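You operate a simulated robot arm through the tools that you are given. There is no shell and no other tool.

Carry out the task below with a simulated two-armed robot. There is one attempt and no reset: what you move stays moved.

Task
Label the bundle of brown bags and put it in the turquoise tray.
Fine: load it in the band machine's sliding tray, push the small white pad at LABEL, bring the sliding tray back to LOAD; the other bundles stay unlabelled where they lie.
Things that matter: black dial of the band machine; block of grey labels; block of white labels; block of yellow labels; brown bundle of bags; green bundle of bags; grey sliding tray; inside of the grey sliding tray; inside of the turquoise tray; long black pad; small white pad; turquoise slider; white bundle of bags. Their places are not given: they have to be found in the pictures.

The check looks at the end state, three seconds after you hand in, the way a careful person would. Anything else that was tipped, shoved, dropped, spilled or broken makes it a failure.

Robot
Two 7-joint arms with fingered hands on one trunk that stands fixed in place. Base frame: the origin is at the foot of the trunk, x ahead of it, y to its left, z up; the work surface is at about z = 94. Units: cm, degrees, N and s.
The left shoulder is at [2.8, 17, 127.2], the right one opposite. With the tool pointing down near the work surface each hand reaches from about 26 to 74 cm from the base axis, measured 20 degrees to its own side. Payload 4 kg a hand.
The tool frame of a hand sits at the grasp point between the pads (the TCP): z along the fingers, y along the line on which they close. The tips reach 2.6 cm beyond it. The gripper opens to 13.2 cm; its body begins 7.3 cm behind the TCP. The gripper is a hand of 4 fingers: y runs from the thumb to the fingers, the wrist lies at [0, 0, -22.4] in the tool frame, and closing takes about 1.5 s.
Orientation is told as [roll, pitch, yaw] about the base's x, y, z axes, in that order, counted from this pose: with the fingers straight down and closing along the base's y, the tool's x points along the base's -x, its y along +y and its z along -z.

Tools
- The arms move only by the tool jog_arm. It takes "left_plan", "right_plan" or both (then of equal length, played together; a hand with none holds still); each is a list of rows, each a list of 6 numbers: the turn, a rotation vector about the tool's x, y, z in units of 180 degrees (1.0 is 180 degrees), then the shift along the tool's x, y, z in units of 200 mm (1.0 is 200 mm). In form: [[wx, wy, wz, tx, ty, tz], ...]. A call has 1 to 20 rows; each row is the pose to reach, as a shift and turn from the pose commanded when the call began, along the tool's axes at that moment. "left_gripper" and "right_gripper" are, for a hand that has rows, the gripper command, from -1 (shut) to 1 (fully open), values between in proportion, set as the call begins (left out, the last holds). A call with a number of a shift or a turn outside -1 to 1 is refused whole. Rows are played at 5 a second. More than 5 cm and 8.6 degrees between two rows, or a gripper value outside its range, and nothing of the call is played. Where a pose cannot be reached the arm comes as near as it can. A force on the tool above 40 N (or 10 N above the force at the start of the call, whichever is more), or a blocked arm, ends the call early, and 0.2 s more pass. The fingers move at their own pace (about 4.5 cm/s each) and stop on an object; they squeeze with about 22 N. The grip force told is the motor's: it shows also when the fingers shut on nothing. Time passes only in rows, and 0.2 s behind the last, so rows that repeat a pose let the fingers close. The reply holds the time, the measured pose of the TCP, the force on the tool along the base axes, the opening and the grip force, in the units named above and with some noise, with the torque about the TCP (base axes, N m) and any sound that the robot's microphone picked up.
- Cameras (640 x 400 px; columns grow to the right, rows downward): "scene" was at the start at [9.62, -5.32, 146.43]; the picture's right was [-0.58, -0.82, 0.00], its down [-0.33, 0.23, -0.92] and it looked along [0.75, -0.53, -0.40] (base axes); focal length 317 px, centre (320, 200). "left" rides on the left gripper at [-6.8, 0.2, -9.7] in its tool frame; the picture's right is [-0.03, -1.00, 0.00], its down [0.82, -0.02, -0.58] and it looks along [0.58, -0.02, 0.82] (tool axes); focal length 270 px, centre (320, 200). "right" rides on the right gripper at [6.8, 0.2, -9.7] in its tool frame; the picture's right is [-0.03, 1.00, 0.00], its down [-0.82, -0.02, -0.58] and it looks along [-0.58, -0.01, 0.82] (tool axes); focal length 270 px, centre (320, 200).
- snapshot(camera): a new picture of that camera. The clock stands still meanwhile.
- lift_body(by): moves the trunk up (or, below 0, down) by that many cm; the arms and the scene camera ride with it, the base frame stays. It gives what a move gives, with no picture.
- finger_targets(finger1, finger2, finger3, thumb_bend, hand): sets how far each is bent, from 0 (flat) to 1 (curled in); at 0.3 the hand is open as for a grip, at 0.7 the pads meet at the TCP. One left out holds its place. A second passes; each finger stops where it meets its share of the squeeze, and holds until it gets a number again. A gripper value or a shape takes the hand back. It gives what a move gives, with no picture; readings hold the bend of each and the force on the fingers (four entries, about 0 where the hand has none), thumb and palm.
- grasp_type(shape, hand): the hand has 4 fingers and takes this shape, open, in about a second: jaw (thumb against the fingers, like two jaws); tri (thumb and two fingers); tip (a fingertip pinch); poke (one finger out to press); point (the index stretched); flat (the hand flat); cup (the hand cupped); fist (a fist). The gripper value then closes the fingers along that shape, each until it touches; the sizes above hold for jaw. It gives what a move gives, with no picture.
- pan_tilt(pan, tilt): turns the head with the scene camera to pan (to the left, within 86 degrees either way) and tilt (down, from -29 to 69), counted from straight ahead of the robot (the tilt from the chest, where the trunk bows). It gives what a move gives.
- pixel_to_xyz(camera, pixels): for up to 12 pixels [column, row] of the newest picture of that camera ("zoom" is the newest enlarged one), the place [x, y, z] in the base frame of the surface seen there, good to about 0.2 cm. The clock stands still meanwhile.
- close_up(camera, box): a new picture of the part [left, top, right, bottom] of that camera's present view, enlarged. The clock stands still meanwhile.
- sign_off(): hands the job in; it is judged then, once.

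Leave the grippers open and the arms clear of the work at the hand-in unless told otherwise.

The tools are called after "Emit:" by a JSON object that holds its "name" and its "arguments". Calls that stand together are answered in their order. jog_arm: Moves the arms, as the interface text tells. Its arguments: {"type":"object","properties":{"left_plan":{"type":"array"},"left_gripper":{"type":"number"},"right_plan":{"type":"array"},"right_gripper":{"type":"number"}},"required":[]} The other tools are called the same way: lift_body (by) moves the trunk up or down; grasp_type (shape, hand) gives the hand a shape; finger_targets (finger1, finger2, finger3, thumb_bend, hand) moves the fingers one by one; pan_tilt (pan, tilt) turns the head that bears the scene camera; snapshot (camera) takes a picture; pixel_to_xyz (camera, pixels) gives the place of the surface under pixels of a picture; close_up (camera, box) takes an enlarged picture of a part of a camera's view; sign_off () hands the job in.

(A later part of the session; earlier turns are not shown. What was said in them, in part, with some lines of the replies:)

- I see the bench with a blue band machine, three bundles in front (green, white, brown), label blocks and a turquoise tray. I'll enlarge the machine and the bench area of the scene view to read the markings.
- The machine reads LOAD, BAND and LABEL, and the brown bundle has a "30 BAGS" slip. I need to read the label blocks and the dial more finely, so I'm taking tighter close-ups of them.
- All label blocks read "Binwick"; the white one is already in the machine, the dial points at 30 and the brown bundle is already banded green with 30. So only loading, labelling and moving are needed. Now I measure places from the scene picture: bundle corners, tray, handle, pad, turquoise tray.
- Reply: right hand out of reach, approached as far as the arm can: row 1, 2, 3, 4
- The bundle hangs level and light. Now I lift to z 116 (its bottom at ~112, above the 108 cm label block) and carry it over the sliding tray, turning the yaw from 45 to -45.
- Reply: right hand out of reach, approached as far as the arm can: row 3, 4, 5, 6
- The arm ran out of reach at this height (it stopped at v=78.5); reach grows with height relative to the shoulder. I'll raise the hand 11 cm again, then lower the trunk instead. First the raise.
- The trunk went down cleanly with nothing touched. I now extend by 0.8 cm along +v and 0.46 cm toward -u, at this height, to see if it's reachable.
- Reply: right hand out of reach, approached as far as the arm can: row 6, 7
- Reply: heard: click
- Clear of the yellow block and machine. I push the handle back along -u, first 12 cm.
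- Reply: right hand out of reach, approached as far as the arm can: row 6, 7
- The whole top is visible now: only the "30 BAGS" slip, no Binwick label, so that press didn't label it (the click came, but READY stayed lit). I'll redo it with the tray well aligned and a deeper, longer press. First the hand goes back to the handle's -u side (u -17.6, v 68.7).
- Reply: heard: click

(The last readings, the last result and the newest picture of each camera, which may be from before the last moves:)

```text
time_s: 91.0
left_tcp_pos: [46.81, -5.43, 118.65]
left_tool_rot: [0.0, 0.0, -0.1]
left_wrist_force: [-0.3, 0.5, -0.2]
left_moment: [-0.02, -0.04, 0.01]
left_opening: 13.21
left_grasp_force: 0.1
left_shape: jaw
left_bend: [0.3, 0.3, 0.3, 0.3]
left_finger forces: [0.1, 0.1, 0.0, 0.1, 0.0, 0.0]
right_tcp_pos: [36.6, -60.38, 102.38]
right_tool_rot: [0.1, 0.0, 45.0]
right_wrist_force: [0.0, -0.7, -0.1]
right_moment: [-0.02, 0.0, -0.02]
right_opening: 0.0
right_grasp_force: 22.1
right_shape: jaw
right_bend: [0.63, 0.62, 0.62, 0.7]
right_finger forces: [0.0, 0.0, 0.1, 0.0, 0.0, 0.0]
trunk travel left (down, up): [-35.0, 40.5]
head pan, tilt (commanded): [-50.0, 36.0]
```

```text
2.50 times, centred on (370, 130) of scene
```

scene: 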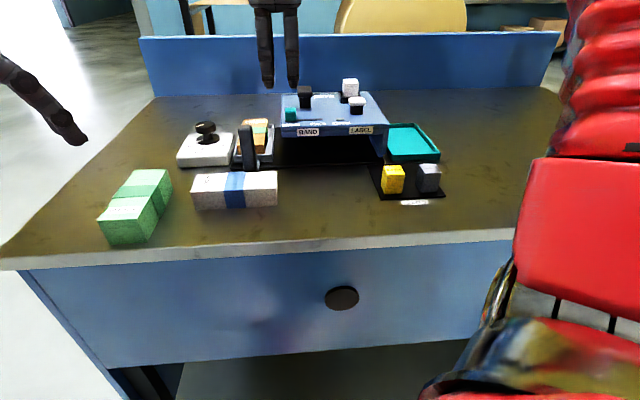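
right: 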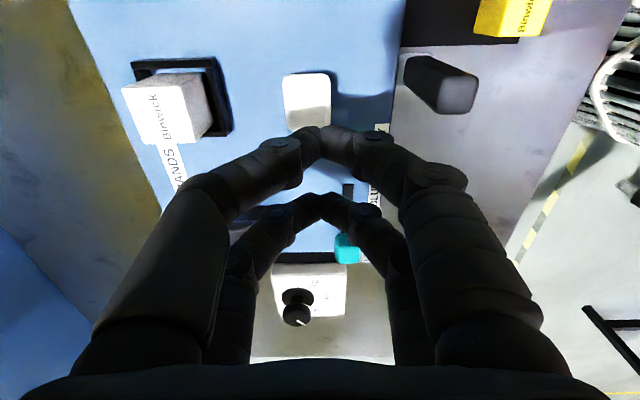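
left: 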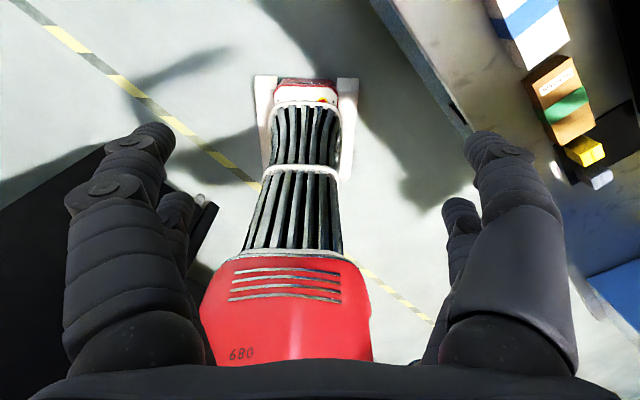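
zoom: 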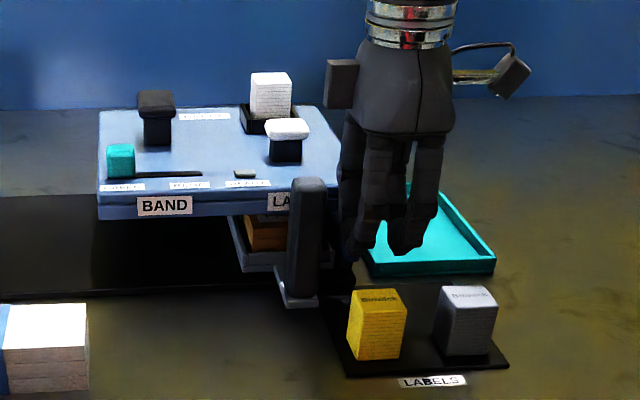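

Same pose as on the first return. I push back along -u, 12 cm then about 12.2 cm.

Emit:
{"name": "jog_arm", "arguments": {"right_plan": [[0, 0, 0, -0.03, 0, 0], [0, 0, 0, -0.06, 0, 0], [0, 0, 0, -0.09, 0, 0], [0, 0, 0, -0.12, 0, 0], [0, 0, 0, -0.15, 0, 0], [0, 0, 0, -0.18, 0, 0], [0, 0, 0, -0.21, 0, 0], [0, 0, 0, -0.24, 0, 0], [0, 0, 0, -0.27, 0, 0], [0, 0, 0, -0.3, 0, 0], [0, 0, 0, -0.33, 0, 0], [0, 0, 0, -0.36, 0, 0], [0, 0, 0, -0.39, 0, 0], [0, 0, 0, -0.42, 0, 0], [0, 0, 0, -0.45, 0, 0], [0, 0, 0, -0.48, 0, 0], [0, 0, 0, -0.51, 0, 0], [0, 0, 0, -0.54, 0, 0], [0, 0, 0, -0.57, 0, 0], [0, 0, 0, -0.6, 0, 0]]}}

Emit:
{"name": "jog_arm", "arguments": {"right_plan": [[0, 0, 0, -0.03, 0, 0], [0, 0, 0, -0.06, 0, 0], [0, 0, 0, -0.09, 0, 0], [0, 0, 0, -0.12, 0, 0], [0, 0, 0, -0.15, 0, 0], [0, 0, 0, -0.18, 0, 0], [0, 0, 0, -0.21, 0, 0], [0, 0, 0, -0.245, 0, 0], [0, 0, 0, -0.28, 0, 0], [0, 0, 0, -0.315, 0, 0], [0, 0, 0, -0.35, 0, 0], [0, 0, 0, -0.385, 0, 0], [0, 0, 0, -0.42, 0, 0], [0, 0, 0, -0.455, 0, 0], [0, 0, 0, -0.49, 0, 0], [0, 0, 0, -0.52, 0, 0], [0, 0, 0, -0.55, 0, 0], [0, 0, 0, -0.575, 0, 0], [0, 0, 0, -0.59, 0, 0], [0, 0, 0, -0.6, 0, 0]]}}

Emit:
{"name": "close_up", "arguments": {"camera": "scene", "box": [170, 50, 350, 200]}}

Emit:
{"name": "pixel_to_xyz", "arguments": {"camera": "zoom", "pixels": [[266, 205], [280, 200], [268, 230], [272, 270], [285, 240], [253, 290], [280, 300]]}}

```text
time_s: 95.2
left_tcp_pos: [46.9, -5.31, 118.57]
left_tool_rot: [-0.1, 0.2, 0.0]
left_wrist_force: [1.2, 0.3, 0.8]
left_moment: [-0.02, 0.01, 0.03]
left_opening: 13.18
left_grasp_force: 0.1
left_shape: jaw
left_bend: [0.3, 0.3, 0.3, 0.3]
left_finger forces: [0.0, 0.0, 0.1, 0.0, 0.0, 0.0]
right_tcp_pos: [45.19, -51.93, 102.4]
right_tool_rot: [0.0, 0.0, 45.1]
right_wrist_force: [-0.7, -0.1, -0.2]
right_moment: [-0.03, -0.03, 0.01]
right_opening: 0.02
right_grasp_force: 21.8
right_shape: jaw
right_bend: [0.63, 0.62, 0.62, 0.7]
right_finger forces: [0.1, 0.0, 0.0, 0.0, 0.0, 0.1]
trunk travel left (down, up): [-35.0, 40.5]
head pan, tilt (commanded): [-50.0, 36.0]
```

```text
time_s: 99.4
left_tcp_pos: [46.88, -5.43, 118.66]
left_tool_rot: [0.0, 0.1, 0.1]
left_wrist_force: [-0.1, -0.1, -0.3]
left_moment: [-0.01, 0.01, 0.0]
left_opening: 13.18
left_grasp_force: 0.1
left_shape: jaw
left_bend: [0.3, 0.3, 0.3, 0.3]
left_finger forces: [0.1, 0.0, 0.1, 0.0, 0.1, 0.0]
right_tcp_pos: [53.64, -43.33, 102.45]
right_tool_rot: [0.0, -0.1, 45.1]
right_wrist_force: [-0.3, 0.5, -0.1]
right_moment: [0.02, 0.01, -0.05]
right_opening: 0.0
right_grasp_force: 21.8
right_shape: jaw
right_bend: [0.63, 0.62, 0.62, 0.7]
right_finger forces: [0.0, 0.0, 0.0, 0.0, 0.0, 0.0]
trunk travel left (down, up): [-35.0, 40.5]
head pan, tilt (commanded): [-50.0, 36.0]
```

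```text
2.67 times, centred on (260, 125) of scene
```

zoom: 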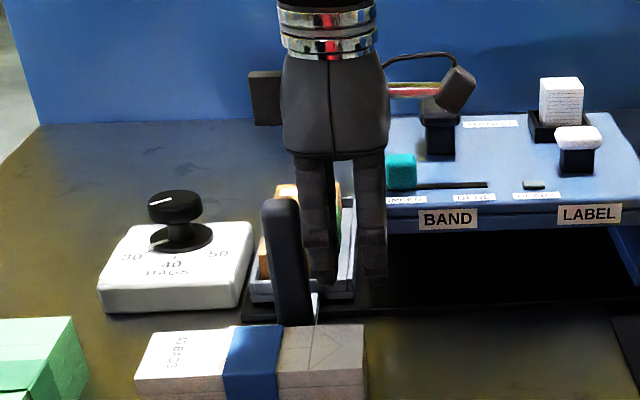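

```text
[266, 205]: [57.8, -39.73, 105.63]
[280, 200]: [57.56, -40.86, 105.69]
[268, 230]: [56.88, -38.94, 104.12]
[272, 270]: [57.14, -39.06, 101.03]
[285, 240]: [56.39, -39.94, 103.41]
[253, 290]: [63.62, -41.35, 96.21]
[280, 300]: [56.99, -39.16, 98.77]
```

The tray is back at its LOAD position (corner u -15.75, handle face u -12.8, same as the start). I back off, rise to z≈116 and step the hand aside to look at the label.

Emit:
{"name": "jog_arm", "arguments": {"right_plan": [[0, 0, 0, 0.05, 0, 0], [0, 0, 0, 0.1, 0, 0], [0, 0, 0, 0.15, 0, 0], [0, 0, 0, 0.15, 0, -0.15], [0, 0, 0, 0.15, 0, -0.3], [0, 0, 0, 0.15, 0, -0.45], [0, 0, 0, 0.15, 0, -0.65], [0, 0, 0, 0.1, 0.0, -0.75], [0, 0, 0, 0.02, -0.15, -0.75], [0, 0, 0, -0.06, -0.3, -0.75], [0, 0, 0, -0.14, -0.4, -0.75], [0, 0, 0, -0.2, -0.4, -0.75], [0, 0, 0, -0.2, -0.4, -0.75]]}}

Emit:
{"name": "snapshot", "arguments": {"camera": "right"}}

Emit:
{"name": "close_up", "arguments": {"camera": "scene", "box": [200, 90, 310, 190]}}

```text
time_s: 102.2
left_tcp_pos: [47.07, -5.31, 118.69]
left_tool_rot: [0.0, 0.2, 0.0]
left_wrist_force: [0.1, -0.1, 0.1]
left_moment: [-0.02, 0.04, 0.01]
left_opening: 13.18
left_grasp_force: 0.0
left_shape: jaw
left_bend: [0.3, 0.3, 0.3, 0.3]
left_finger forces: [0.0, 0.0, 0.0, 0.1, 0.1, 0.0]
right_tcp_pos: [61.94, -46.43, 117.31]
right_tool_rot: [-0.2, 0.1, 45.4]
right_wrist_force: [-0.5, -0.4, 0.1]
right_moment: [-0.01, 0.03, -0.04]
right_opening: 0.01
right_grasp_force: 22.1
right_shape: jaw
right_bend: [0.63, 0.62, 0.62, 0.7]
right_finger forces: [0.0, 0.0, 0.0, 0.1, 0.0, 0.0]
trunk travel left (down, up): [-35.0, 40.5]
head pan, tilt (commanded): [-50.0, 36.0]
```

```text
taken
```

right: 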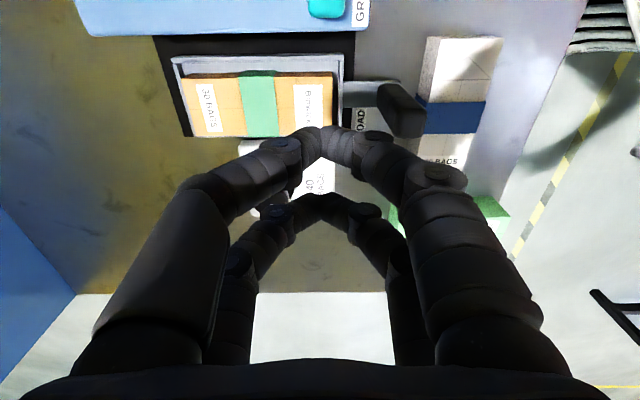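

```text
4.00 times, centred on (255, 140) of scene
```

zoom: 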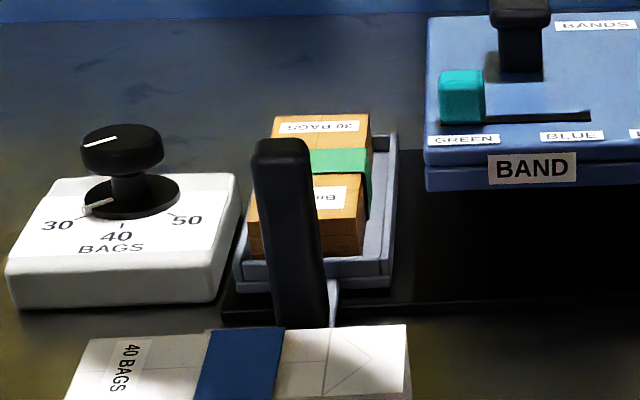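

The "Binwick" label is on the bundle and the tray is at LOAD. I measure the bundle's corners for the pick: right-camera (192,81), (331,76), (333,125), (200,134) and the zoom.

Emit:
{"name": "pixel_to_xyz", "arguments": {"camera": "right", "pixels": [[192, 82], [330, 78], [331, 122], [203, 132], [260, 90], [220, 110], [344, 60], [175, 60], [341, 100], [320, 100]]}}

Emit:
{"name": "pixel_to_xyz", "arguments": {"camera": "zoom", "pixels": [[277, 119], [368, 117], [363, 205], [362, 250], [252, 220], [252, 245], [330, 220], [240, 262], [392, 140], [388, 262], [320, 130]]}}

```text
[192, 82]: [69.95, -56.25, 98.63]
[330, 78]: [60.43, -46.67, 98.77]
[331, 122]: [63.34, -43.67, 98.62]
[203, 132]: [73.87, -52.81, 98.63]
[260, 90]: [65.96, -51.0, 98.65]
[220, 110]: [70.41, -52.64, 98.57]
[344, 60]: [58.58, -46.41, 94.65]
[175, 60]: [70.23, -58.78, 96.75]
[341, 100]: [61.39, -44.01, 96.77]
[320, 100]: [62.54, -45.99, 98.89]
```

```text
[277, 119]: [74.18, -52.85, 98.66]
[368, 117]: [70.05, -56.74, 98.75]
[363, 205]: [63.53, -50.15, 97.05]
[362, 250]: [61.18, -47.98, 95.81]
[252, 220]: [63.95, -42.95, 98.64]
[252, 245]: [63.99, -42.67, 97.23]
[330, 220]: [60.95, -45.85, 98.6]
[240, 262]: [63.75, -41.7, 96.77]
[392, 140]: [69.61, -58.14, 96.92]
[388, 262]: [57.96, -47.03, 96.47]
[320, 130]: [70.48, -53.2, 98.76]
```

Bundle spans u -15.1…-9.5, v 75.4…89.9, top 98.7, as placed. I turn the hand back to yaw -45 over it (u -12.35, v 78.3, z 112) with the gripper open to 6.3 cm.

Emit:
{"name": "jog_arm", "arguments": {"right_plan": [[0, 0, 0.0417, -0.0058, -0.007, 0], [0, 0, 0.0833, -0.0116, -0.0139, 0], [0, 0, 0.125, -0.0173, -0.0209, 0], [0, 0, 0.1667, -0.0231, -0.0278, 0], [0, 0, 0.2083, -0.0289, -0.0348, 0], [0, 0, 0.25, -0.0347, -0.0417, 0], [0, 0, 0.2917, -0.0404, -0.0487, 0.02], [0, 0, 0.3333, -0.0462, -0.0556, 0.06], [0, 0, 0.375, -0.052, -0.0626, 0.11], [0, 0, 0.4167, -0.0578, -0.0695, 0.16], [0, 0, 0.4583, -0.0635, -0.0765, 0.21], [0, 0, 0.5, -0.0693, -0.0834, 0.265], [0, 0, 0.5, -0.0693, -0.0834, 0.265]], "right_gripper": -0.03}}

Emit:
{"name": "snapshot", "arguments": {"camera": "right"}}

```text
time_s: 105.0
left_tcp_pos: [46.86, -5.25, 118.72]
left_tool_rot: [-0.1, 0.1, 0.1]
left_wrist_force: [-0.1, 0.4, 0.4]
left_moment: [0.01, -0.04, -0.02]
left_opening: 13.17
left_grasp_force: 0.1
left_shape: jaw
left_bend: [0.3, 0.3, 0.3, 0.3]
left_finger forces: [0.1, 0.1, 0.0, 0.1, 0.1, 0.0]
right_tcp_pos: [64.35, -46.26, 112.16]
right_tool_rot: [0.0, 0.0, -45.0]
right_wrist_force: [1.0, -0.5, -0.1]
right_moment: [-0.01, 0.0, 0.0]
right_opening: 6.38
right_grasp_force: 0.0
right_shape: jaw
right_bend: [0.73, 0.73, 0.73, 0.7]
right_finger forces: [0.0, 0.0, 0.1, 0.1, 0.0, 0.0]
right hand out of reach, approached as far as the arm can: row 3, 4, 5, 6, 7, 8, 9, 10
trunk travel left (down, up): [-35.0, 40.5]
head pan, tilt (commanded): [-50.0, 36.0]
```

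```text
taken
```

right: 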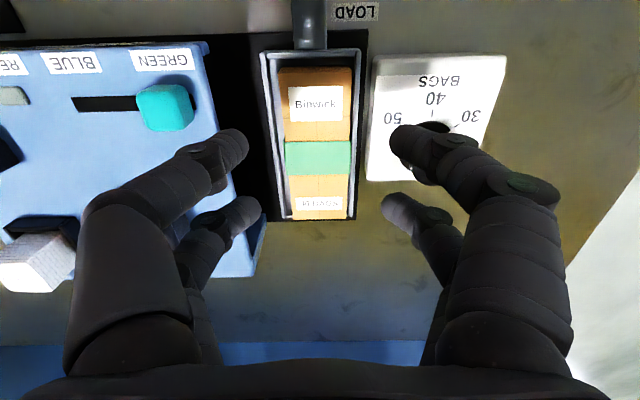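

The label "Binwick" is clearly visible. I descend to z≈104.5 while shifting to u -12.35, v 79.3, then check centring between the fingers.

Emit:
{"name": "jog_arm", "arguments": {"right_plan": [[0, 0, 0, 0, -0.022, 0.1], [0, 0, 0, 0, -0.022, 0.2], [0, 0, 0, -0.03, -0.022, 0.3], [0, 0, 0, -0.055, -0.022, 0.383], [0, 0, 0, -0.055, -0.022, 0.383]]}}

Emit:
{"name": "snapshot", "arguments": {"camera": "right"}}

Emit:
{"name": "close_up", "arguments": {"camera": "scene", "box": [215, 75, 295, 175]}}

```text
time_s: 106.2
left_tcp_pos: [46.94, -5.5, 118.75]
left_tool_rot: [0.1, 0.0, 0.0]
left_wrist_force: [-0.7, 0.0, 0.0]
left_moment: [0.01, -0.01, 0.01]
left_opening: 13.18
left_grasp_force: 0.1
left_shape: jaw
left_bend: [0.3, 0.3, 0.3, 0.3]
left_finger forces: [0.1, 0.0, 0.1, 0.0, 0.0, 0.0]
right_tcp_pos: [64.7, -47.55, 104.37]
right_tool_rot: [-0.1, 0.0, -45.0]
right_wrist_force: [0.3, -0.4, -0.5]
right_moment: [0.0, 0.02, -0.02]
right_opening: 6.35
right_grasp_force: 0.0
right_shape: jaw
right_bend: [0.73, 0.73, 0.73, 0.7]
right_finger forces: [0.1, 0.0, 0.0, 0.0, 0.0, 0.0]
trunk travel left (down, up): [-35.0, 40.5]
head pan, tilt (commanded): [-50.0, 36.0]
```

```text
taken
```

right: 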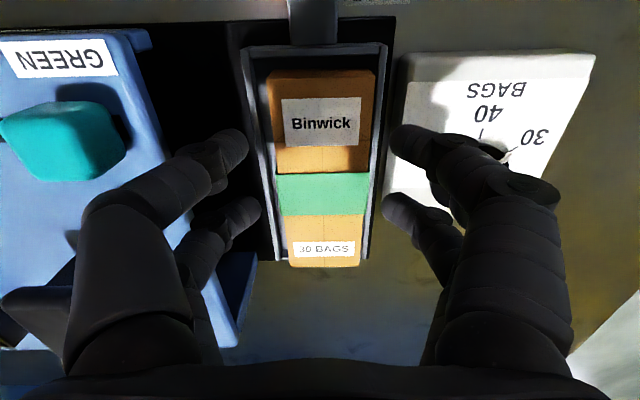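

```text
4.00 times, centred on (255, 125) of scene
```

zoom: 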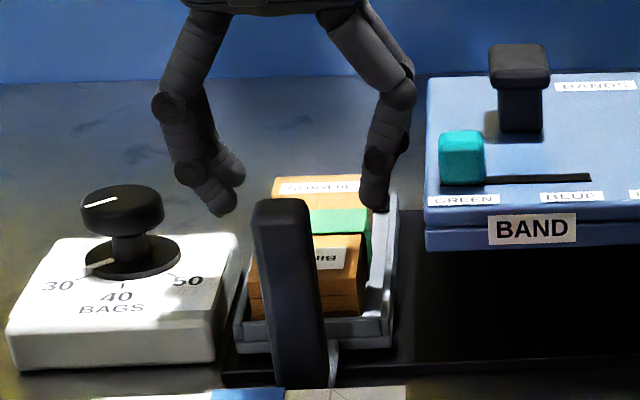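

The bundle is centred between the finger pairs (columns 266–374 versus tips 249/390). I descend the last 4.6 cm to z≈99.75 in small steps.

Emit:
{"name": "jog_arm", "arguments": {"right_plan": [[0, 0, 0, 0, 0.005, 0.05], [0, 0, 0, 0, 0.005, 0.1], [0, 0, 0, 0, 0.005, 0.14], [0, 0, 0, 0, 0.005, 0.18], [0, 0, 0, 0, 0.005, 0.21], [0, 0, 0, 0, 0.005, 0.231], [0, 0, 0, 0, 0.005, 0.231]]}}

Emit:
{"name": "snapshot", "arguments": {"camera": "right"}}

Emit:
{"name": "close_up", "arguments": {"camera": "scene", "box": [215, 75, 295, 175]}}

```text
time_s: 107.8
left_tcp_pos: [46.8, -5.48, 118.78]
left_tool_rot: [0.0, 0.1, 0.0]
left_wrist_force: [-0.4, 0.0, -0.1]
left_moment: [-0.03, -0.03, 0.0]
left_opening: 13.19
left_grasp_force: 0.1
left_shape: jaw
left_bend: [0.3, 0.3, 0.3, 0.3]
left_finger forces: [0.0, 0.0, 0.0, 0.0, 0.0, 0.0]
right_tcp_pos: [64.94, -47.39, 99.8]
right_tool_rot: [0.0, 0.0, -44.9]
right_wrist_force: [-0.9, -1.1, 0.0]
right_moment: [-0.04, 0.0, 0.09]
right_opening: 6.35
right_grasp_force: 0.1
right_shape: jaw
right_bend: [0.73, 0.73, 0.73, 0.7]
right_finger forces: [0.0, 0.0, 0.1, 0.0, 0.0, 0.0]
trunk travel left (down, up): [-35.0, 40.5]
head pan, tilt (commanded): [-50.0, 36.0]
```

```text
taken
```

right: 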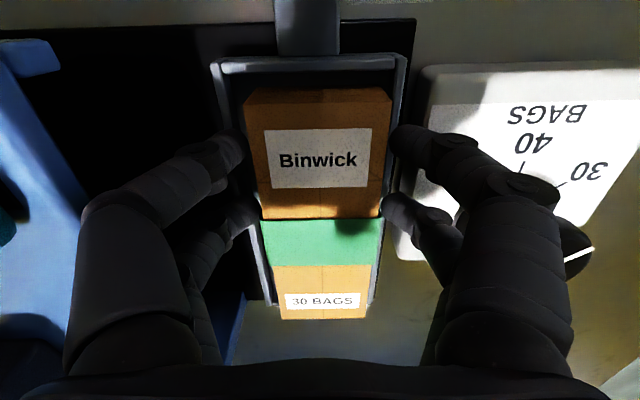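

```text
4.00 times, centred on (255, 125) of scene
```

zoom: 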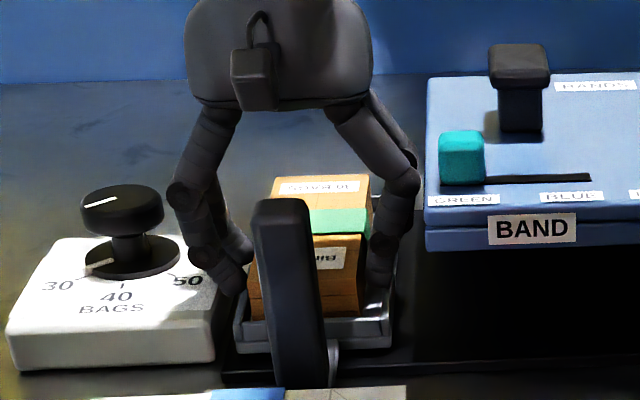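

Fingers straddle the bundle without touching the rim. I close the hand on it.

Emit:
{"name": "jog_arm", "arguments": {"right_plan": [[0, 0, 0, 0, 0, 0], [0, 0, 0, 0, 0, 0], [0, 0, 0, 0, 0, 0], [0, 0, 0, 0, 0, 0], [0, 0, 0, 0, 0, 0], [0, 0, 0, 0, 0, 0]], "right_gripper": -1}}

Emit:
{"name": "jog_arm", "arguments": {"right_plan": [[0, 0, 0, 0, 0, -0.02], [0, 0, 0, 0, 0, -0.06], [0, 0, 0, 0, 0, -0.12], [0, 0, 0, 0, 0, -0.2], [0, 0, 0, 0, 0, -0.2]]}}

Emit:
{"name": "close_up", "arguments": {"camera": "scene", "box": [195, 65, 315, 185]}}

Emit:
{"name": "snapshot", "arguments": {"camera": "right"}}

```text
time_s: 109.2
left_tcp_pos: [46.89, -5.49, 118.76]
left_tool_rot: [0.0, 0.2, 0.0]
left_wrist_force: [-0.6, -0.5, 0.1]
left_moment: [0.02, -0.01, 0.01]
left_opening: 13.18
left_grasp_force: 0.0
left_shape: jaw
left_bend: [0.3, 0.3, 0.3, 0.3]
left_finger forces: [0.0, 0.0, 0.0, 0.0, 0.0, 0.1]
right_tcp_pos: [65.12, -47.39, 99.77]
right_tool_rot: [-0.1, 0.0, -45.0]
right_wrist_force: [-0.2, -1.0, 0.2]
right_moment: [0.03, 0.03, -0.05]
right_opening: 5.34
right_grasp_force: 22.4
right_shape: jaw
right_bend: [0.73, 0.73, 0.73, 0.7]
right_finger forces: [20.0, 20.0, 20.0, 0.0, 20.1, 0.0]
trunk travel left (down, up): [-35.0, 40.5]
head pan, tilt (commanded): [-50.0, 36.0]
```

```text
time_s: 110.4
left_tcp_pos: [47.02, -5.49, 118.75]
left_tool_rot: [0.0, 0.1, 0.1]
left_wrist_force: [0.4, -0.9, 0.7]
left_moment: [0.01, -0.02, -0.02]
left_opening: 13.19
left_grasp_force: 0.1
left_shape: jaw
left_bend: [0.3, 0.3, 0.3, 0.3]
left_finger forces: [0.1, 0.0, 0.0, 0.1, 0.0, 0.0]
right_tcp_pos: [64.88, -47.39, 103.72]
right_tool_rot: [0.0, 0.0, -45.0]
right_wrist_force: [-0.2, -0.9, -0.8]
right_moment: [0.03, 0.01, -0.01]
right_opening: 5.32
right_grasp_force: 22.4
right_shape: jaw
right_bend: [0.73, 0.73, 0.73, 0.7]
right_finger forces: [20.0, 20.0, 19.8, 0.0, 20.1, 0.1]
trunk travel left (down, up): [-35.0, 40.5]
head pan, tilt (commanded): [-50.0, 36.0]
```

```text
3.33 times, centred on (255, 125) of scene
```

zoom: 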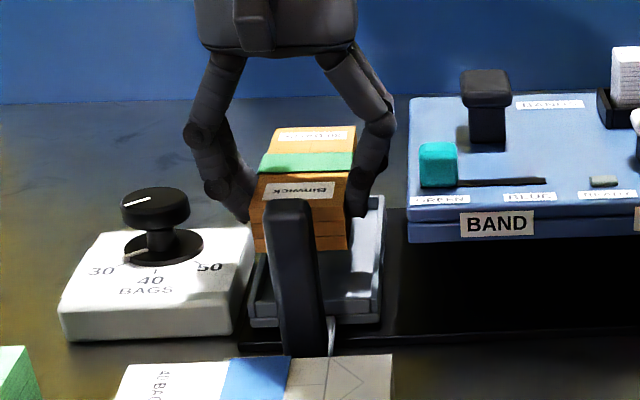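

```text
taken
```

right: 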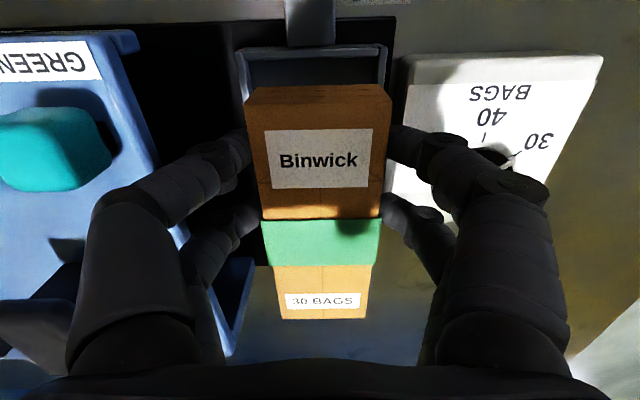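

The labelled bundle is lifted cleanly out of the sliding tray. I raise it to z≈116, drawing back 2.3 cm in v to stay in reach.

Emit:
{"name": "jog_arm", "arguments": {"right_plan": [[0, 0, 0, 0.0, 0, -0.13], [0, 0, 0, 0.02, 0, -0.26], [0, 0, 0, 0.05, 0, -0.39], [0, 0, 0, 0.08, 0, -0.52], [0, 0, 0, 0.115, 0, -0.62], [0, 0, 0, 0.115, 0, -0.62]]}}

Emit:
{"name": "close_up", "arguments": {"camera": "scene", "box": [180, 40, 320, 190]}}

```text
time_s: 111.8
left_tcp_pos: [47.12, -5.4, 118.67]
left_tool_rot: [0.0, 0.1, 0.0]
left_wrist_force: [0.0, 0.6, -0.3]
left_moment: [0.01, 0.05, -0.02]
left_opening: 13.19
left_grasp_force: 0.0
left_shape: jaw
left_bend: [0.3, 0.3, 0.3, 0.3]
left_finger forces: [0.0, 0.1, 0.0, 0.0, 0.0, 0.0]
right_tcp_pos: [63.16, -45.77, 115.99]
right_tool_rot: [-0.1, 0.1, -45.1]
right_wrist_force: [-0.2, -0.7, -0.9]
right_moment: [0.06, 0.06, 0.02]
right_opening: 5.29
right_grasp_force: 22.0
right_shape: jaw
right_bend: [0.73, 0.73, 0.73, 0.7]
right_finger forces: [20.1, 20.1, 20.0, 0.1, 20.2, 0.0]
right hand out of reach, approached as far as the arm can: row 5, 6
trunk travel left (down, up): [-35.0, 40.5]
head pan, tilt (commanded): [-50.0, 36.0]
```

```text
2.67 times, centred on (250, 115) of scene
```

zoom: 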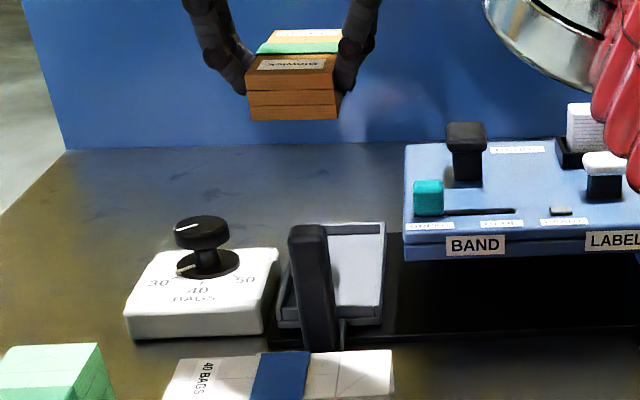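

The empty sliding tray stands at LOAD. I carry the bundle along +u over the machine, at z≈116 (its bottom at ~112), first 18.5 cm.

Emit:
{"name": "jog_arm", "arguments": {"right_plan": [[0, 0, 0, 0.01, -0.07, -0.01], [0, 0, 0, 0.01, -0.18, -0.01], [0, 0, 0, 0.01, -0.3, -0.01], [0, 0, 0, 0.01, -0.42, -0.01], [0, 0, 0, 0.01, -0.54, -0.01], [0, 0, 0, 0.01, -0.66, -0.01], [0, 0, 0, 0.01, -0.78, -0.01], [0, 0, 0, 0.01, -0.87, -0.01], [0, 0, 0, 0.01, -0.925, -0.01], [0, 0, 0, 0.01, -0.925, -0.01]]}}

Emit:
{"name": "snapshot", "arguments": {"camera": "scene"}}

Emit:
{"name": "snapshot", "arguments": {"camera": "right"}}

```text
time_s: 114.0
left_tcp_pos: [46.75, -5.36, 118.61]
left_tool_rot: [0.0, 0.0, 0.1]
left_wrist_force: [0.6, 0.7, 0.5]
left_moment: [-0.02, -0.01, 0.01]
left_opening: 13.21
left_grasp_force: 0.1
left_shape: jaw
left_bend: [0.3, 0.3, 0.3, 0.3]
left_finger forces: [0.0, 0.1, 0.1, 0.0, 0.1, 0.0]
right_tcp_pos: [49.76, -58.74, 116.2]
right_tool_rot: [-0.1, 0.0, -45.0]
right_wrist_force: [-0.5, 0.2, -1.4]
right_moment: [0.04, 0.02, 0.0]
right_opening: 5.32
right_grasp_force: 21.9
right_shape: jaw
right_bend: [0.73, 0.73, 0.73, 0.7]
right_finger forces: [20.0, 20.1, 20.0, 0.1, 20.1, 0.0]
trunk travel left (down, up): [-35.0, 40.5]
head pan, tilt (commanded): [-50.0, 36.0]
```

```text
taken
```

scene: 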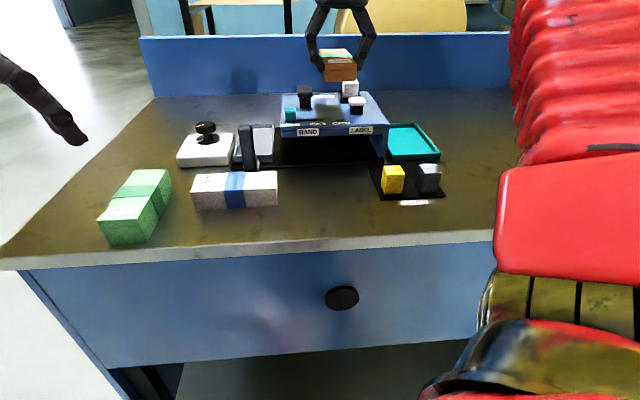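

```text
taken
```

right: 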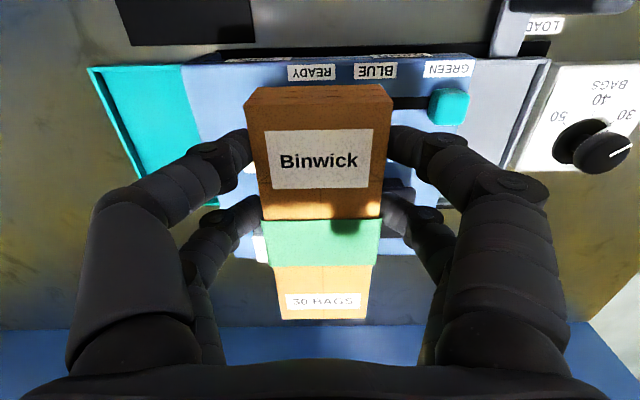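

Clear of everything. I zoom into the turquoise tray in the scene view to measure its inside.

Emit:
{"name": "close_up", "arguments": {"camera": "scene", "box": [370, 110, 460, 175]}}

Emit:
{"name": "pixel_to_xyz", "arguments": {"camera": "zoom", "pixels": [[135, 95], [345, 95], [480, 320], [150, 340], [160, 325], [440, 320], [300, 200], [380, 120], [150, 110], [490, 300], [130, 300], [200, 350]]}}

```text
6.15 times, centred on (415, 142) of scene
```

zoom: 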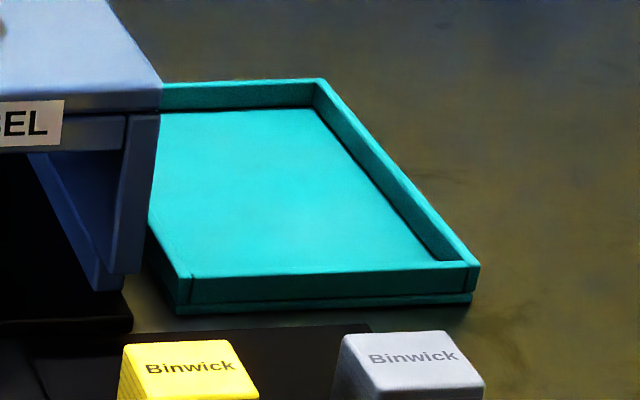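

```text
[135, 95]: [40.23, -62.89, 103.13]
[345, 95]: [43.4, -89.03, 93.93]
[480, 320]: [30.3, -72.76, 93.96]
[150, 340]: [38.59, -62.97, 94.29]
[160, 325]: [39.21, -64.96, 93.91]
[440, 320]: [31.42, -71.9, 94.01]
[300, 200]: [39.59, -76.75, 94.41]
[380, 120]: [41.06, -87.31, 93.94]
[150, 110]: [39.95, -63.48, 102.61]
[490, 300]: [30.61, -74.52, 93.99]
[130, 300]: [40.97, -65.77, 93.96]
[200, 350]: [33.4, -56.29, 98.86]
```

I see the tray rim: near-left corner (190,275), near-right (478,265), far-right (322,82). I query those exact pixels.

Emit:
{"name": "pixel_to_xyz", "arguments": {"camera": "zoom", "pixels": [[188, 276], [470, 264], [320, 83], [165, 86], [155, 235], [310, 112], [440, 258], [165, 115], [200, 268], [192, 300], [430, 255], [250, 265]]}}

```text
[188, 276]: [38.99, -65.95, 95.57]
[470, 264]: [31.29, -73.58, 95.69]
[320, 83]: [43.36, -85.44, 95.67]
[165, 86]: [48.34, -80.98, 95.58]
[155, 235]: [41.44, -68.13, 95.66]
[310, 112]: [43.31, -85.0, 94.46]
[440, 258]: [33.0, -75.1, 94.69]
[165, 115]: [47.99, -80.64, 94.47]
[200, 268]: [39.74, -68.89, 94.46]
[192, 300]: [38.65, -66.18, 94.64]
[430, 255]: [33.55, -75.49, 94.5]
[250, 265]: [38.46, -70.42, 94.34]
```

Turquoise tray inside: u 19.4…29.5, v 74.6…90.8, floor z 94.4, rim 95.65. I carry the bundle on to above it: TCP to u≈25.0, v≈79.3 (38.4,-73.8), still at z≈116.

Emit:
{"name": "jog_arm", "arguments": {"right_plan": [[0, 0, 0, -0.01, -0.07, 0], [0, 0, 0, -0.025, -0.18, 0], [0, 0, 0, -0.04, -0.3, 0], [0, 0, 0, -0.055, -0.42, 0], [0, 0, 0, -0.07, -0.54, 0], [0, 0, 0, -0.09, -0.66, 0], [0, 0, 0, -0.105, -0.78, 0], [0, 0, 0, -0.12, -0.87, 0], [0, 0, 0, -0.13, -0.9325, 0], [0, 0, 0, -0.13, -0.9325, 0]]}}

Emit:
{"name": "snapshot", "arguments": {"camera": "scene"}}

Emit:
{"name": "snapshot", "arguments": {"camera": "right"}}

```text
time_s: 116.2
left_tcp_pos: [46.91, -5.4, 118.64]
left_tool_rot: [0.0, 0.0, 0.0]
left_wrist_force: [0.2, 0.1, -0.1]
left_moment: [0.02, 0.03, 0.01]
left_opening: 13.18
left_grasp_force: 0.2
left_shape: jaw
left_bend: [0.3, 0.3, 0.3, 0.3]
left_finger forces: [0.0, 0.0, 0.0, 0.0, 0.0, 0.0]
right_tcp_pos: [38.51, -73.7, 116.35]
right_tool_rot: [0.0, 0.0, -45.0]
right_wrist_force: [0.0, -0.7, -1.4]
right_moment: [0.03, -0.01, 0.0]
right_opening: 5.3
right_grasp_force: 22.0
right_shape: jaw
right_bend: [0.73, 0.73, 0.73, 0.7]
right_finger forces: [19.9, 20.0, 19.9, 0.0, 20.1, 0.0]
trunk travel left (down, up): [-35.0, 40.5]
head pan, tilt (commanded): [-50.0, 36.0]
```

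```text
taken
```

scene: 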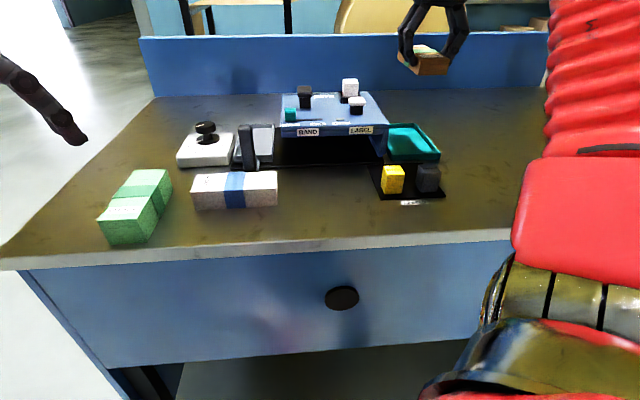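

```text
taken
```

right: 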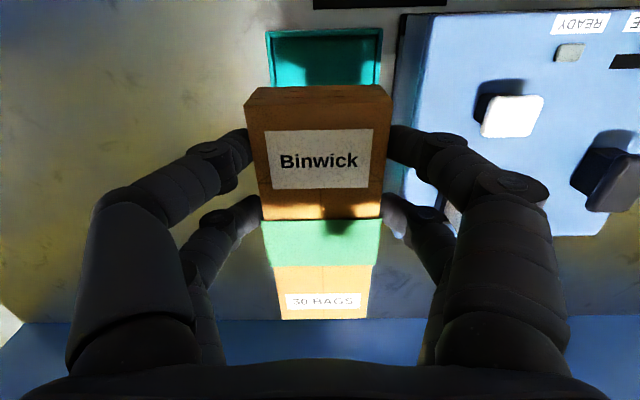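

Right over the tray (u 24.9, v 79.35). I lower 11 cm to z≈105 and check alignment and clearance to the machine's right side.

Emit:
{"name": "jog_arm", "arguments": {"right_plan": [[0, 0, 0, 0, -0.005, 0.1], [0, 0, 0, 0, -0.005, 0.22], [0, 0, 0, 0, -0.005, 0.34], [0, 0, 0, 0, -0.005, 0.46], [0, 0, 0, 0, -0.005, 0.56], [0, 0, 0, 0, -0.005, 0.56]]}}

Emit:
{"name": "close_up", "arguments": {"camera": "scene", "box": [350, 60, 470, 180]}}

Emit:
{"name": "snapshot", "arguments": {"camera": "right"}}

Emit:
{"name": "pixel_to_xyz", "arguments": {"camera": "right", "pixels": [[250, 108], [386, 106], [364, 312], [270, 40], [378, 40], [290, 60], [250, 60], [395, 60], [420, 150], [545, 190], [520, 180]]}}

```text
time_s: 117.6
left_tcp_pos: [46.89, -5.46, 118.64]
left_tool_rot: [0.0, -0.1, 0.0]
left_wrist_force: [-0.4, 0.5, 0.0]
left_moment: [-0.03, 0.01, 0.02]
left_opening: 13.18
left_grasp_force: 0.0
left_shape: jaw
left_bend: [0.3, 0.3, 0.3, 0.3]
left_finger forces: [0.0, 0.0, 0.1, 0.1, 0.1, 0.1]
right_tcp_pos: [38.33, -73.73, 105.07]
right_tool_rot: [0.0, 0.0, -45.0]
right_wrist_force: [-0.3, -0.1, -1.0]
right_moment: [0.03, 0.01, -0.01]
right_opening: 5.29
right_grasp_force: 21.8
right_shape: jaw
right_bend: [0.73, 0.73, 0.73, 0.7]
right_finger forces: [20.0, 20.0, 20.0, 0.0, 20.0, 0.1]
trunk travel left (down, up): [-35.0, 40.5]
head pan, tilt (commanded): [-50.0, 36.0]
```

```text
3.33 times, centred on (410, 120) of scene
```

zoom: 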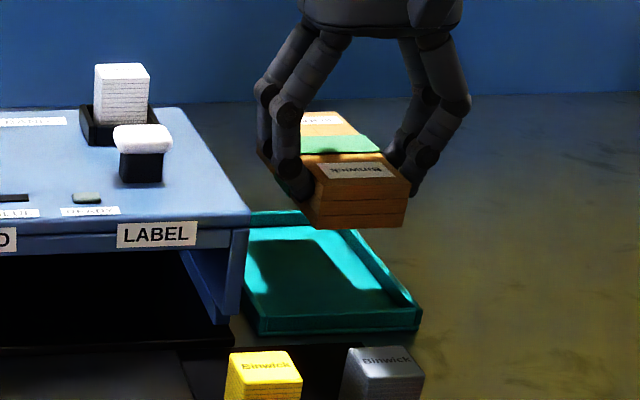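

```text
taken
```

right: 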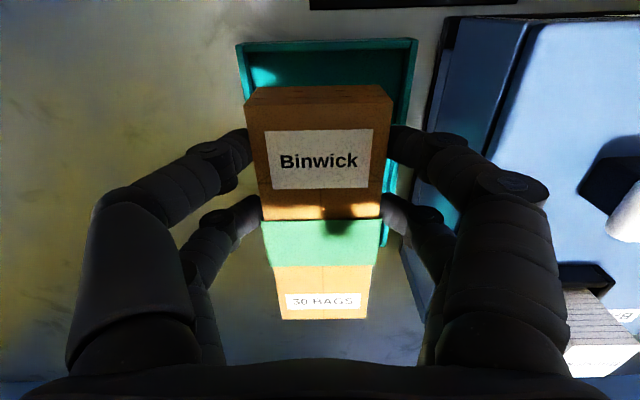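

```text
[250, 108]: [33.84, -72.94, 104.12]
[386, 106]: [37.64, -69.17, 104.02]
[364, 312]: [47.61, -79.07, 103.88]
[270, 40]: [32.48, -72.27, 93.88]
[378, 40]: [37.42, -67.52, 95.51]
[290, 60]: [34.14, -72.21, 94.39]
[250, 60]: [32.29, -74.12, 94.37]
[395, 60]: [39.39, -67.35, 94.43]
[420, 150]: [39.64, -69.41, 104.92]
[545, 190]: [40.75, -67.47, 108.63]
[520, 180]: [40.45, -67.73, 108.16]
```

The bundle (u 22.2…27.65, v 75.4…89.8) lies within the turquoise tray, knuckles 2 cm clear of the machine. I lower 6.3 cm in decreasing steps to TCP z≈98.75.

Emit:
{"name": "jog_arm", "arguments": {"right_plan": [[0, 0, 0, 0, 0, 0.08], [0, 0, 0, 0, 0, 0.16], [0, 0, 0, 0, 0, 0.22], [0, 0, 0, 0, 0, 0.27], [0, 0, 0, 0, 0, 0.3], [0, 0, 0, 0, 0, 0.316], [0, 0, 0, 0, 0, 0.316]]}}

Emit:
{"name": "close_up", "arguments": {"camera": "scene", "box": [360, 80, 460, 180]}}

Emit:
{"name": "snapshot", "arguments": {"camera": "right"}}

```text
time_s: 119.2
left_tcp_pos: [46.76, -5.41, 118.71]
left_tool_rot: [0.0, 0.0, 0.0]
left_wrist_force: [0.1, -0.4, 0.5]
left_moment: [0.03, -0.01, 0.0]
left_opening: 13.2
left_grasp_force: 0.0
left_shape: jaw
left_bend: [0.3, 0.3, 0.3, 0.3]
left_finger forces: [0.0, 0.1, 0.0, 0.0, 0.0, 0.0]
right_tcp_pos: [38.28, -73.7, 98.72]
right_tool_rot: [0.0, 0.1, -44.9]
right_wrist_force: [1.0, -0.5, -1.6]
right_moment: [0.02, 0.06, -0.01]
right_opening: 5.32
right_grasp_force: 22.0
right_shape: jaw
right_bend: [0.73, 0.73, 0.73, 0.7]
right_finger forces: [20.0, 20.0, 19.9, 0.0, 20.1, 0.1]
trunk travel left (down, up): [-35.0, 40.5]
head pan, tilt (commanded): [-50.0, 36.0]
```

```text
4.00 times, centred on (410, 130) of scene
```

zoom: 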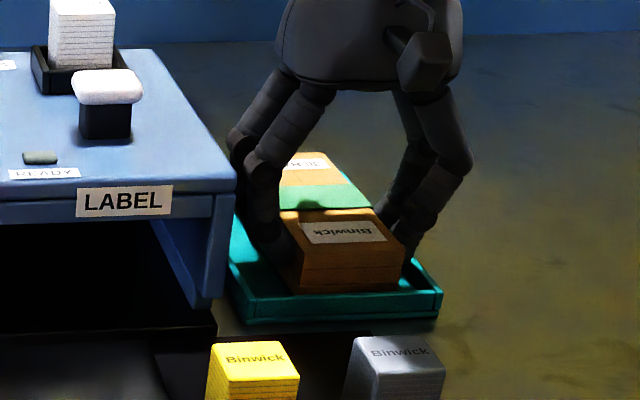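

```text
taken
```

right: 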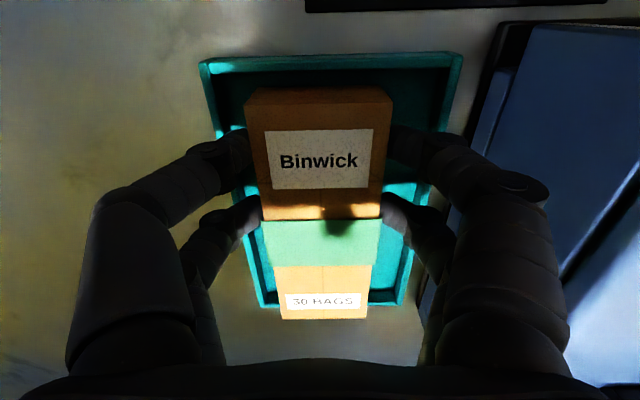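

It's about 0.2 cm above the floor, well inside the tray. I lower 0.2 cm more, then open the hand to about 7 cm.

Emit:
{"name": "jog_arm", "arguments": {"right_plan": [[0, 0, 0, 0, 0, 0.005], [0, 0, 0, 0, 0, 0.01], [0, 0, 0, 0, 0, 0.01]]}}

Emit:
{"name": "jog_arm", "arguments": {"right_plan": [[0, 0, 0, 0, 0, 0], [0, 0, 0, 0, 0, 0], [0, 0, 0, 0, 0, 0], [0, 0, 0, 0, 0, 0], [0, 0, 0, 0, 0, 0]], "right_gripper": 0.05}}

Emit:
{"name": "jog_arm", "arguments": {"right_plan": [[0, 0, 0, 0, 0, -0.03], [0, 0, 0, 0, 0, -0.1], [0, 0, 0, 0, 0, -0.22], [0, 0, 0, 0, 0, -0.36], [0, 0, 0, 0, 0, -0.5], [0, 0, 0, 0, 0, -0.65], [0, 0, 0, 0, 0, -0.8], [0, 0, 0, 0, 0, -0.8]]}}

Emit:
{"name": "snapshot", "arguments": {"camera": "scene"}}

Emit:
{"name": "snapshot", "arguments": {"camera": "right"}}

```text
time_s: 120.0
left_tcp_pos: [46.83, -5.45, 118.78]
left_tool_rot: [0.0, 0.1, 0.0]
left_wrist_force: [-0.2, 0.3, -0.2]
left_moment: [0.0, 0.0, 0.03]
left_opening: 13.2
left_grasp_force: 0.0
left_shape: jaw
left_bend: [0.3, 0.3, 0.3, 0.3]
left_finger forces: [0.1, 0.1, 0.1, 0.0, 0.1, 0.0]
right_tcp_pos: [38.34, -73.6, 98.59]
right_tool_rot: [0.0, 0.0, -45.0]
right_wrist_force: [0.6, 0.0, -0.3]
right_moment: [0.04, 0.05, 0.02]
right_opening: 5.32
right_grasp_force: 21.8
right_shape: jaw
right_bend: [0.73, 0.73, 0.73, 0.7]
right_finger forces: [19.9, 20.0, 19.9, 0.0, 20.0, 0.0]
trunk travel left (down, up): [-35.0, 40.5]
head pan, tilt (commanded): [-50.0, 36.0]
```

```text
time_s: 121.2
left_tcp_pos: [46.81, -5.49, 118.79]
left_tool_rot: [-0.1, 0.0, -0.1]
left_wrist_force: [0.9, 0.5, -0.4]
left_moment: [0.02, 0.01, 0.01]
left_opening: 13.17
left_grasp_force: 0.1
left_shape: jaw
left_bend: [0.3, 0.3, 0.3, 0.3]
left_finger forces: [0.1, 0.0, 0.0, 0.0, 0.1, 0.0]
right_tcp_pos: [38.27, -73.79, 98.74]
right_tool_rot: [0.0, 0.0, -45.0]
right_wrist_force: [0.1, 0.0, -0.7]
right_moment: [0.01, -0.01, 0.01]
right_opening: 6.88
right_grasp_force: 0.1
right_shape: jaw
right_bend: [0.72, 0.72, 0.72, 0.7]
right_finger forces: [0.0, 0.0, 0.1, 0.1, 0.0, 0.0]
trunk travel left (down, up): [-35.0, 40.5]
head pan, tilt (commanded): [-50.0, 36.0]
```

```text
time_s: 123.0
left_tcp_pos: [46.84, -5.38, 118.71]
left_tool_rot: [0.0, 0.1, 0.0]
left_wrist_force: [0.5, -0.6, -0.4]
left_moment: [0.02, 0.02, 0.01]
left_opening: 13.21
left_grasp_force: 0.0
left_shape: jaw
left_bend: [0.3, 0.3, 0.3, 0.3]
left_finger forces: [0.0, 0.0, 0.0, 0.0, 0.1, 0.1]
right_tcp_pos: [38.27, -73.78, 114.54]
right_tool_rot: [0.0, 0.0, -45.0]
right_wrist_force: [0.3, 0.7, 0.7]
right_moment: [-0.01, 0.01, 0.02]
right_opening: 6.86
right_grasp_force: 0.0
right_shape: jaw
right_bend: [0.72, 0.72, 0.72, 0.7]
right_finger forces: [0.0, 0.0, 0.1, 0.0, 0.0, 0.0]
trunk travel left (down, up): [-35.0, 40.5]
head pan, tilt (commanded): [-50.0, 36.0]
```

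```text
taken
```

scene: 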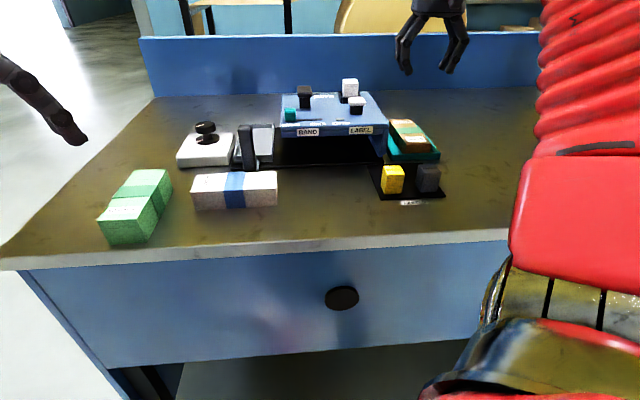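

```text
taken
```

right: 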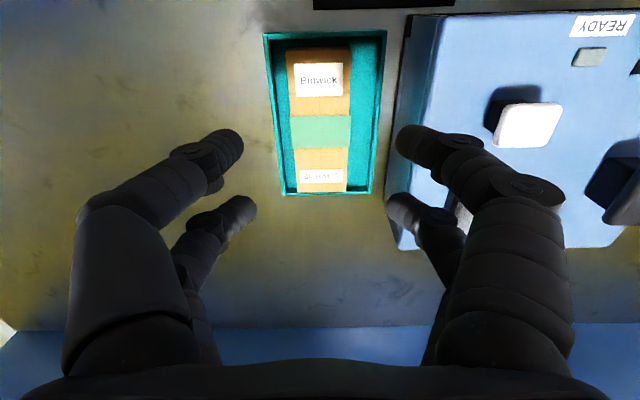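

The labelled bundle lies in the turquoise tray, hand clear above. I raise the trunk back by 15 cm, which lifts both arms well clear.

Emit:
{"name": "lift_body", "arguments": {"by": 15}}

Emit:
{"name": "jog_arm", "arguments": {"right_plan": [[0, 0, 0, 0.03, 0, -0.02], [0, 0, 0, 0.1, 0, -0.02], [0, 0, 0, 0.2, 0, -0.02], [0, 0, 0, 0.3, 0, -0.02], [0, 0, 0, 0.4, 0, -0.02], [0, 0, 0, 0.5, 0, -0.02], [0, 0, 0, 0.6, 0, -0.02], [0, 0, 0, 0.6, 0, -0.02]], "right_gripper": 1}}

Emit:
{"name": "snapshot", "arguments": {"camera": "scene"}}

Emit:
{"name": "close_up", "arguments": {"camera": "scene", "box": [180, 125, 430, 281]}}

```text
time_s: 124.8
left_tcp_pos: [46.97, -5.5, 133.67]
left_tool_rot: [0.0, 0.1, 0.0]
left_wrist_force: [0.3, 1.1, 0.2]
left_moment: [0.01, 0.0, 0.01]
left_opening: 13.19
left_grasp_force: 0.0
left_shape: jaw
left_bend: [0.3, 0.3, 0.3, 0.3]
left_finger forces: [0.0, 0.0, 0.1, 0.1, 0.0, 0.1]
right_tcp_pos: [38.3, -73.8, 129.59]
right_tool_rot: [0.0, 0.2, -44.9]
right_wrist_force: [0.3, -0.4, 0.1]
right_moment: [-0.04, 0.01, 0.04]
right_opening: 6.87
right_grasp_force: 0.0
right_shape: jaw
right_bend: [0.72, 0.72, 0.72, 0.7]
right_finger forces: [0.0, 0.0, 0.0, 0.0, 0.0, 0.0]
trunk travel left (down, up): [-50.0, 25.5]
head pan, tilt (commanded): [-50.0, 36.0]
```

```text
time_s: 126.6
left_tcp_pos: [46.86, -5.5, 133.74]
left_tool_rot: [0.0, 0.0, 0.0]
left_wrist_force: [0.7, 0.1, -1.0]
left_moment: [0.0, 0.0, -0.01]
left_opening: 13.18
left_grasp_force: 0.0
left_shape: jaw
left_bend: [0.3, 0.3, 0.3, 0.3]
left_finger forces: [0.0, 0.0, 0.0, 0.1, 0.0, 0.1]
right_tcp_pos: [29.82, -65.25, 129.84]
right_tool_rot: [0.0, 0.0, -45.0]
right_wrist_force: [1.2, -0.7, 0.2]
right_moment: [0.01, 0.02, 0.01]
right_opening: 13.18
right_grasp_force: 0.1
right_shape: jaw
right_bend: [0.3, 0.3, 0.3, 0.3]
right_finger forces: [0.1, 0.1, 0.1, 0.0, 0.0, 0.0]
trunk travel left (down, up): [-50.0, 25.5]
head pan, tilt (commanded): [-50.0, 36.0]
```

```text
taken
```

scene: 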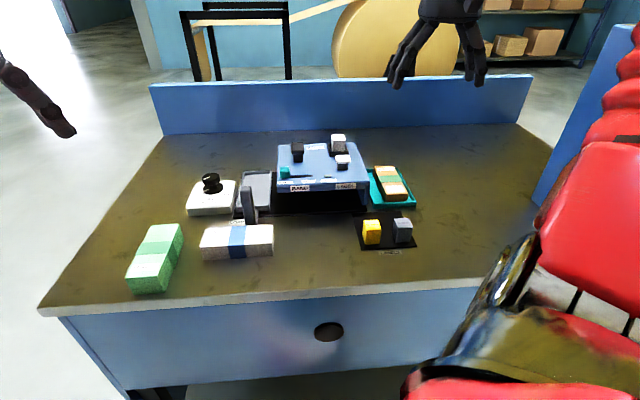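

```text
2.56 times, centred on (305, 203) of scene
```

zoom: 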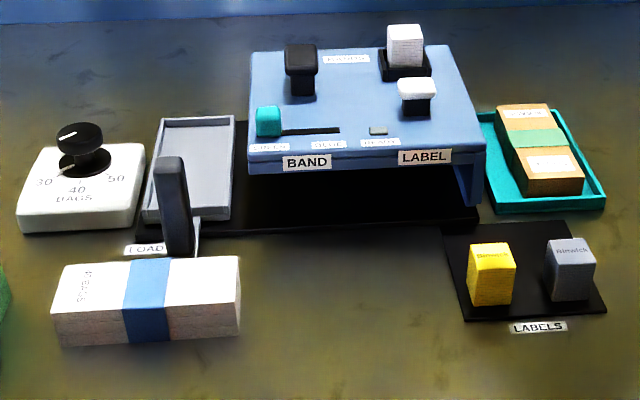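

This view matches the first zoom of the bench. I compare the sliding tray, handle, dial, slider and other objects with their first measurements.

Emit:
{"name": "pixel_to_xyz", "arguments": {"camera": "zoom", "pixels": [[161, 122], [234, 119], [146, 218], [230, 213], [172, 158], [65, 270], [236, 262], [490, 260], [570, 255], [268, 115], [80, 130], [540, 170]]}}

Emit:
{"name": "close_up", "arguments": {"camera": "scene", "box": [225, 160, 305, 225]}}

Emit:
{"name": "close_up", "arguments": {"camera": "scene", "box": [350, 150, 430, 215]}}

Emit:
{"name": "close_up", "arguments": {"camera": "scene", "box": [180, 160, 250, 225]}}

```text
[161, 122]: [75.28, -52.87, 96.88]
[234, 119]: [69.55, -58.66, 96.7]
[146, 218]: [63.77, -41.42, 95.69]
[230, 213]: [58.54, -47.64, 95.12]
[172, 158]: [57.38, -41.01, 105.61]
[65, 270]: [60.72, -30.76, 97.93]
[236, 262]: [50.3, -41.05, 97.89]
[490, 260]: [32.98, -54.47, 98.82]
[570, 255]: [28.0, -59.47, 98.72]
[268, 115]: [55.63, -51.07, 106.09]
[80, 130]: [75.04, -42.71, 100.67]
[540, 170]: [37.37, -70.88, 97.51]
```

```text
6.15 times, centred on (265, 192) of scene
```

zoom: 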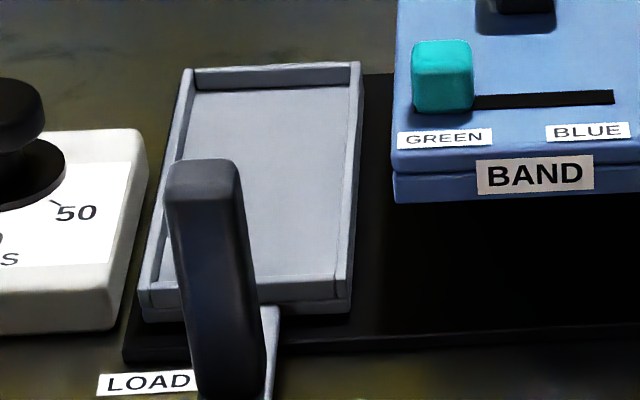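

```text
6.15 times, centred on (390, 182) of scene
```

zoom: 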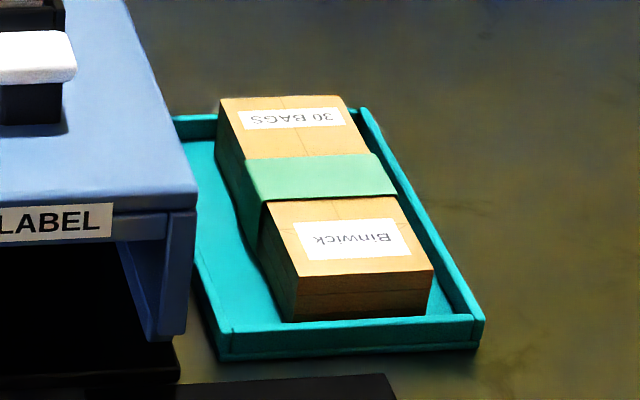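

```text
6.15 times, centred on (215, 192) of scene
```

zoom: 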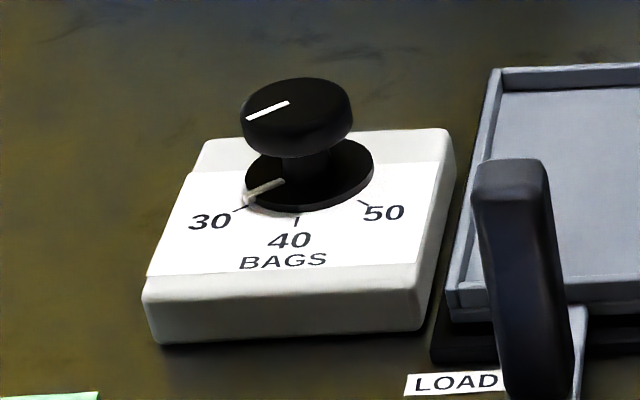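

The sliding tray, dial (30), slider (GREEN), label blocks and the other two bundles are all where they were at the start. The brown bundle, now with its Binwick label, lies flat inside the turquoise tray. Both hands are open and high above the bench, so I hand the job in.

Emit:
{"name": "sign_off", "arguments": {}}

```text
The job is handed in.
```

The brown bundle now carries a white "Binwick" label and lies flat inside the turquoise tray. I've handed the job in.

- **Labelling:** The first push on the small white pad clicked but left no label. I brought the tray back to LABEL and pushed deeper. That time the READY lamp went out and the label appeared.
- **Sliding tray:** It is back at LOAD, empty, within about 0.2 cm of where it started.
- **Everything else:** The dial is still at 30 and the turquoise slider at GREEN. The label blocks and the white bundle are where they were by measurement. The green bundle I checked only by eye, and it looks unmoved and unlabelled.
- **Robot:** Both hands are open and well above the bench, and the trunk is back at its starting height.
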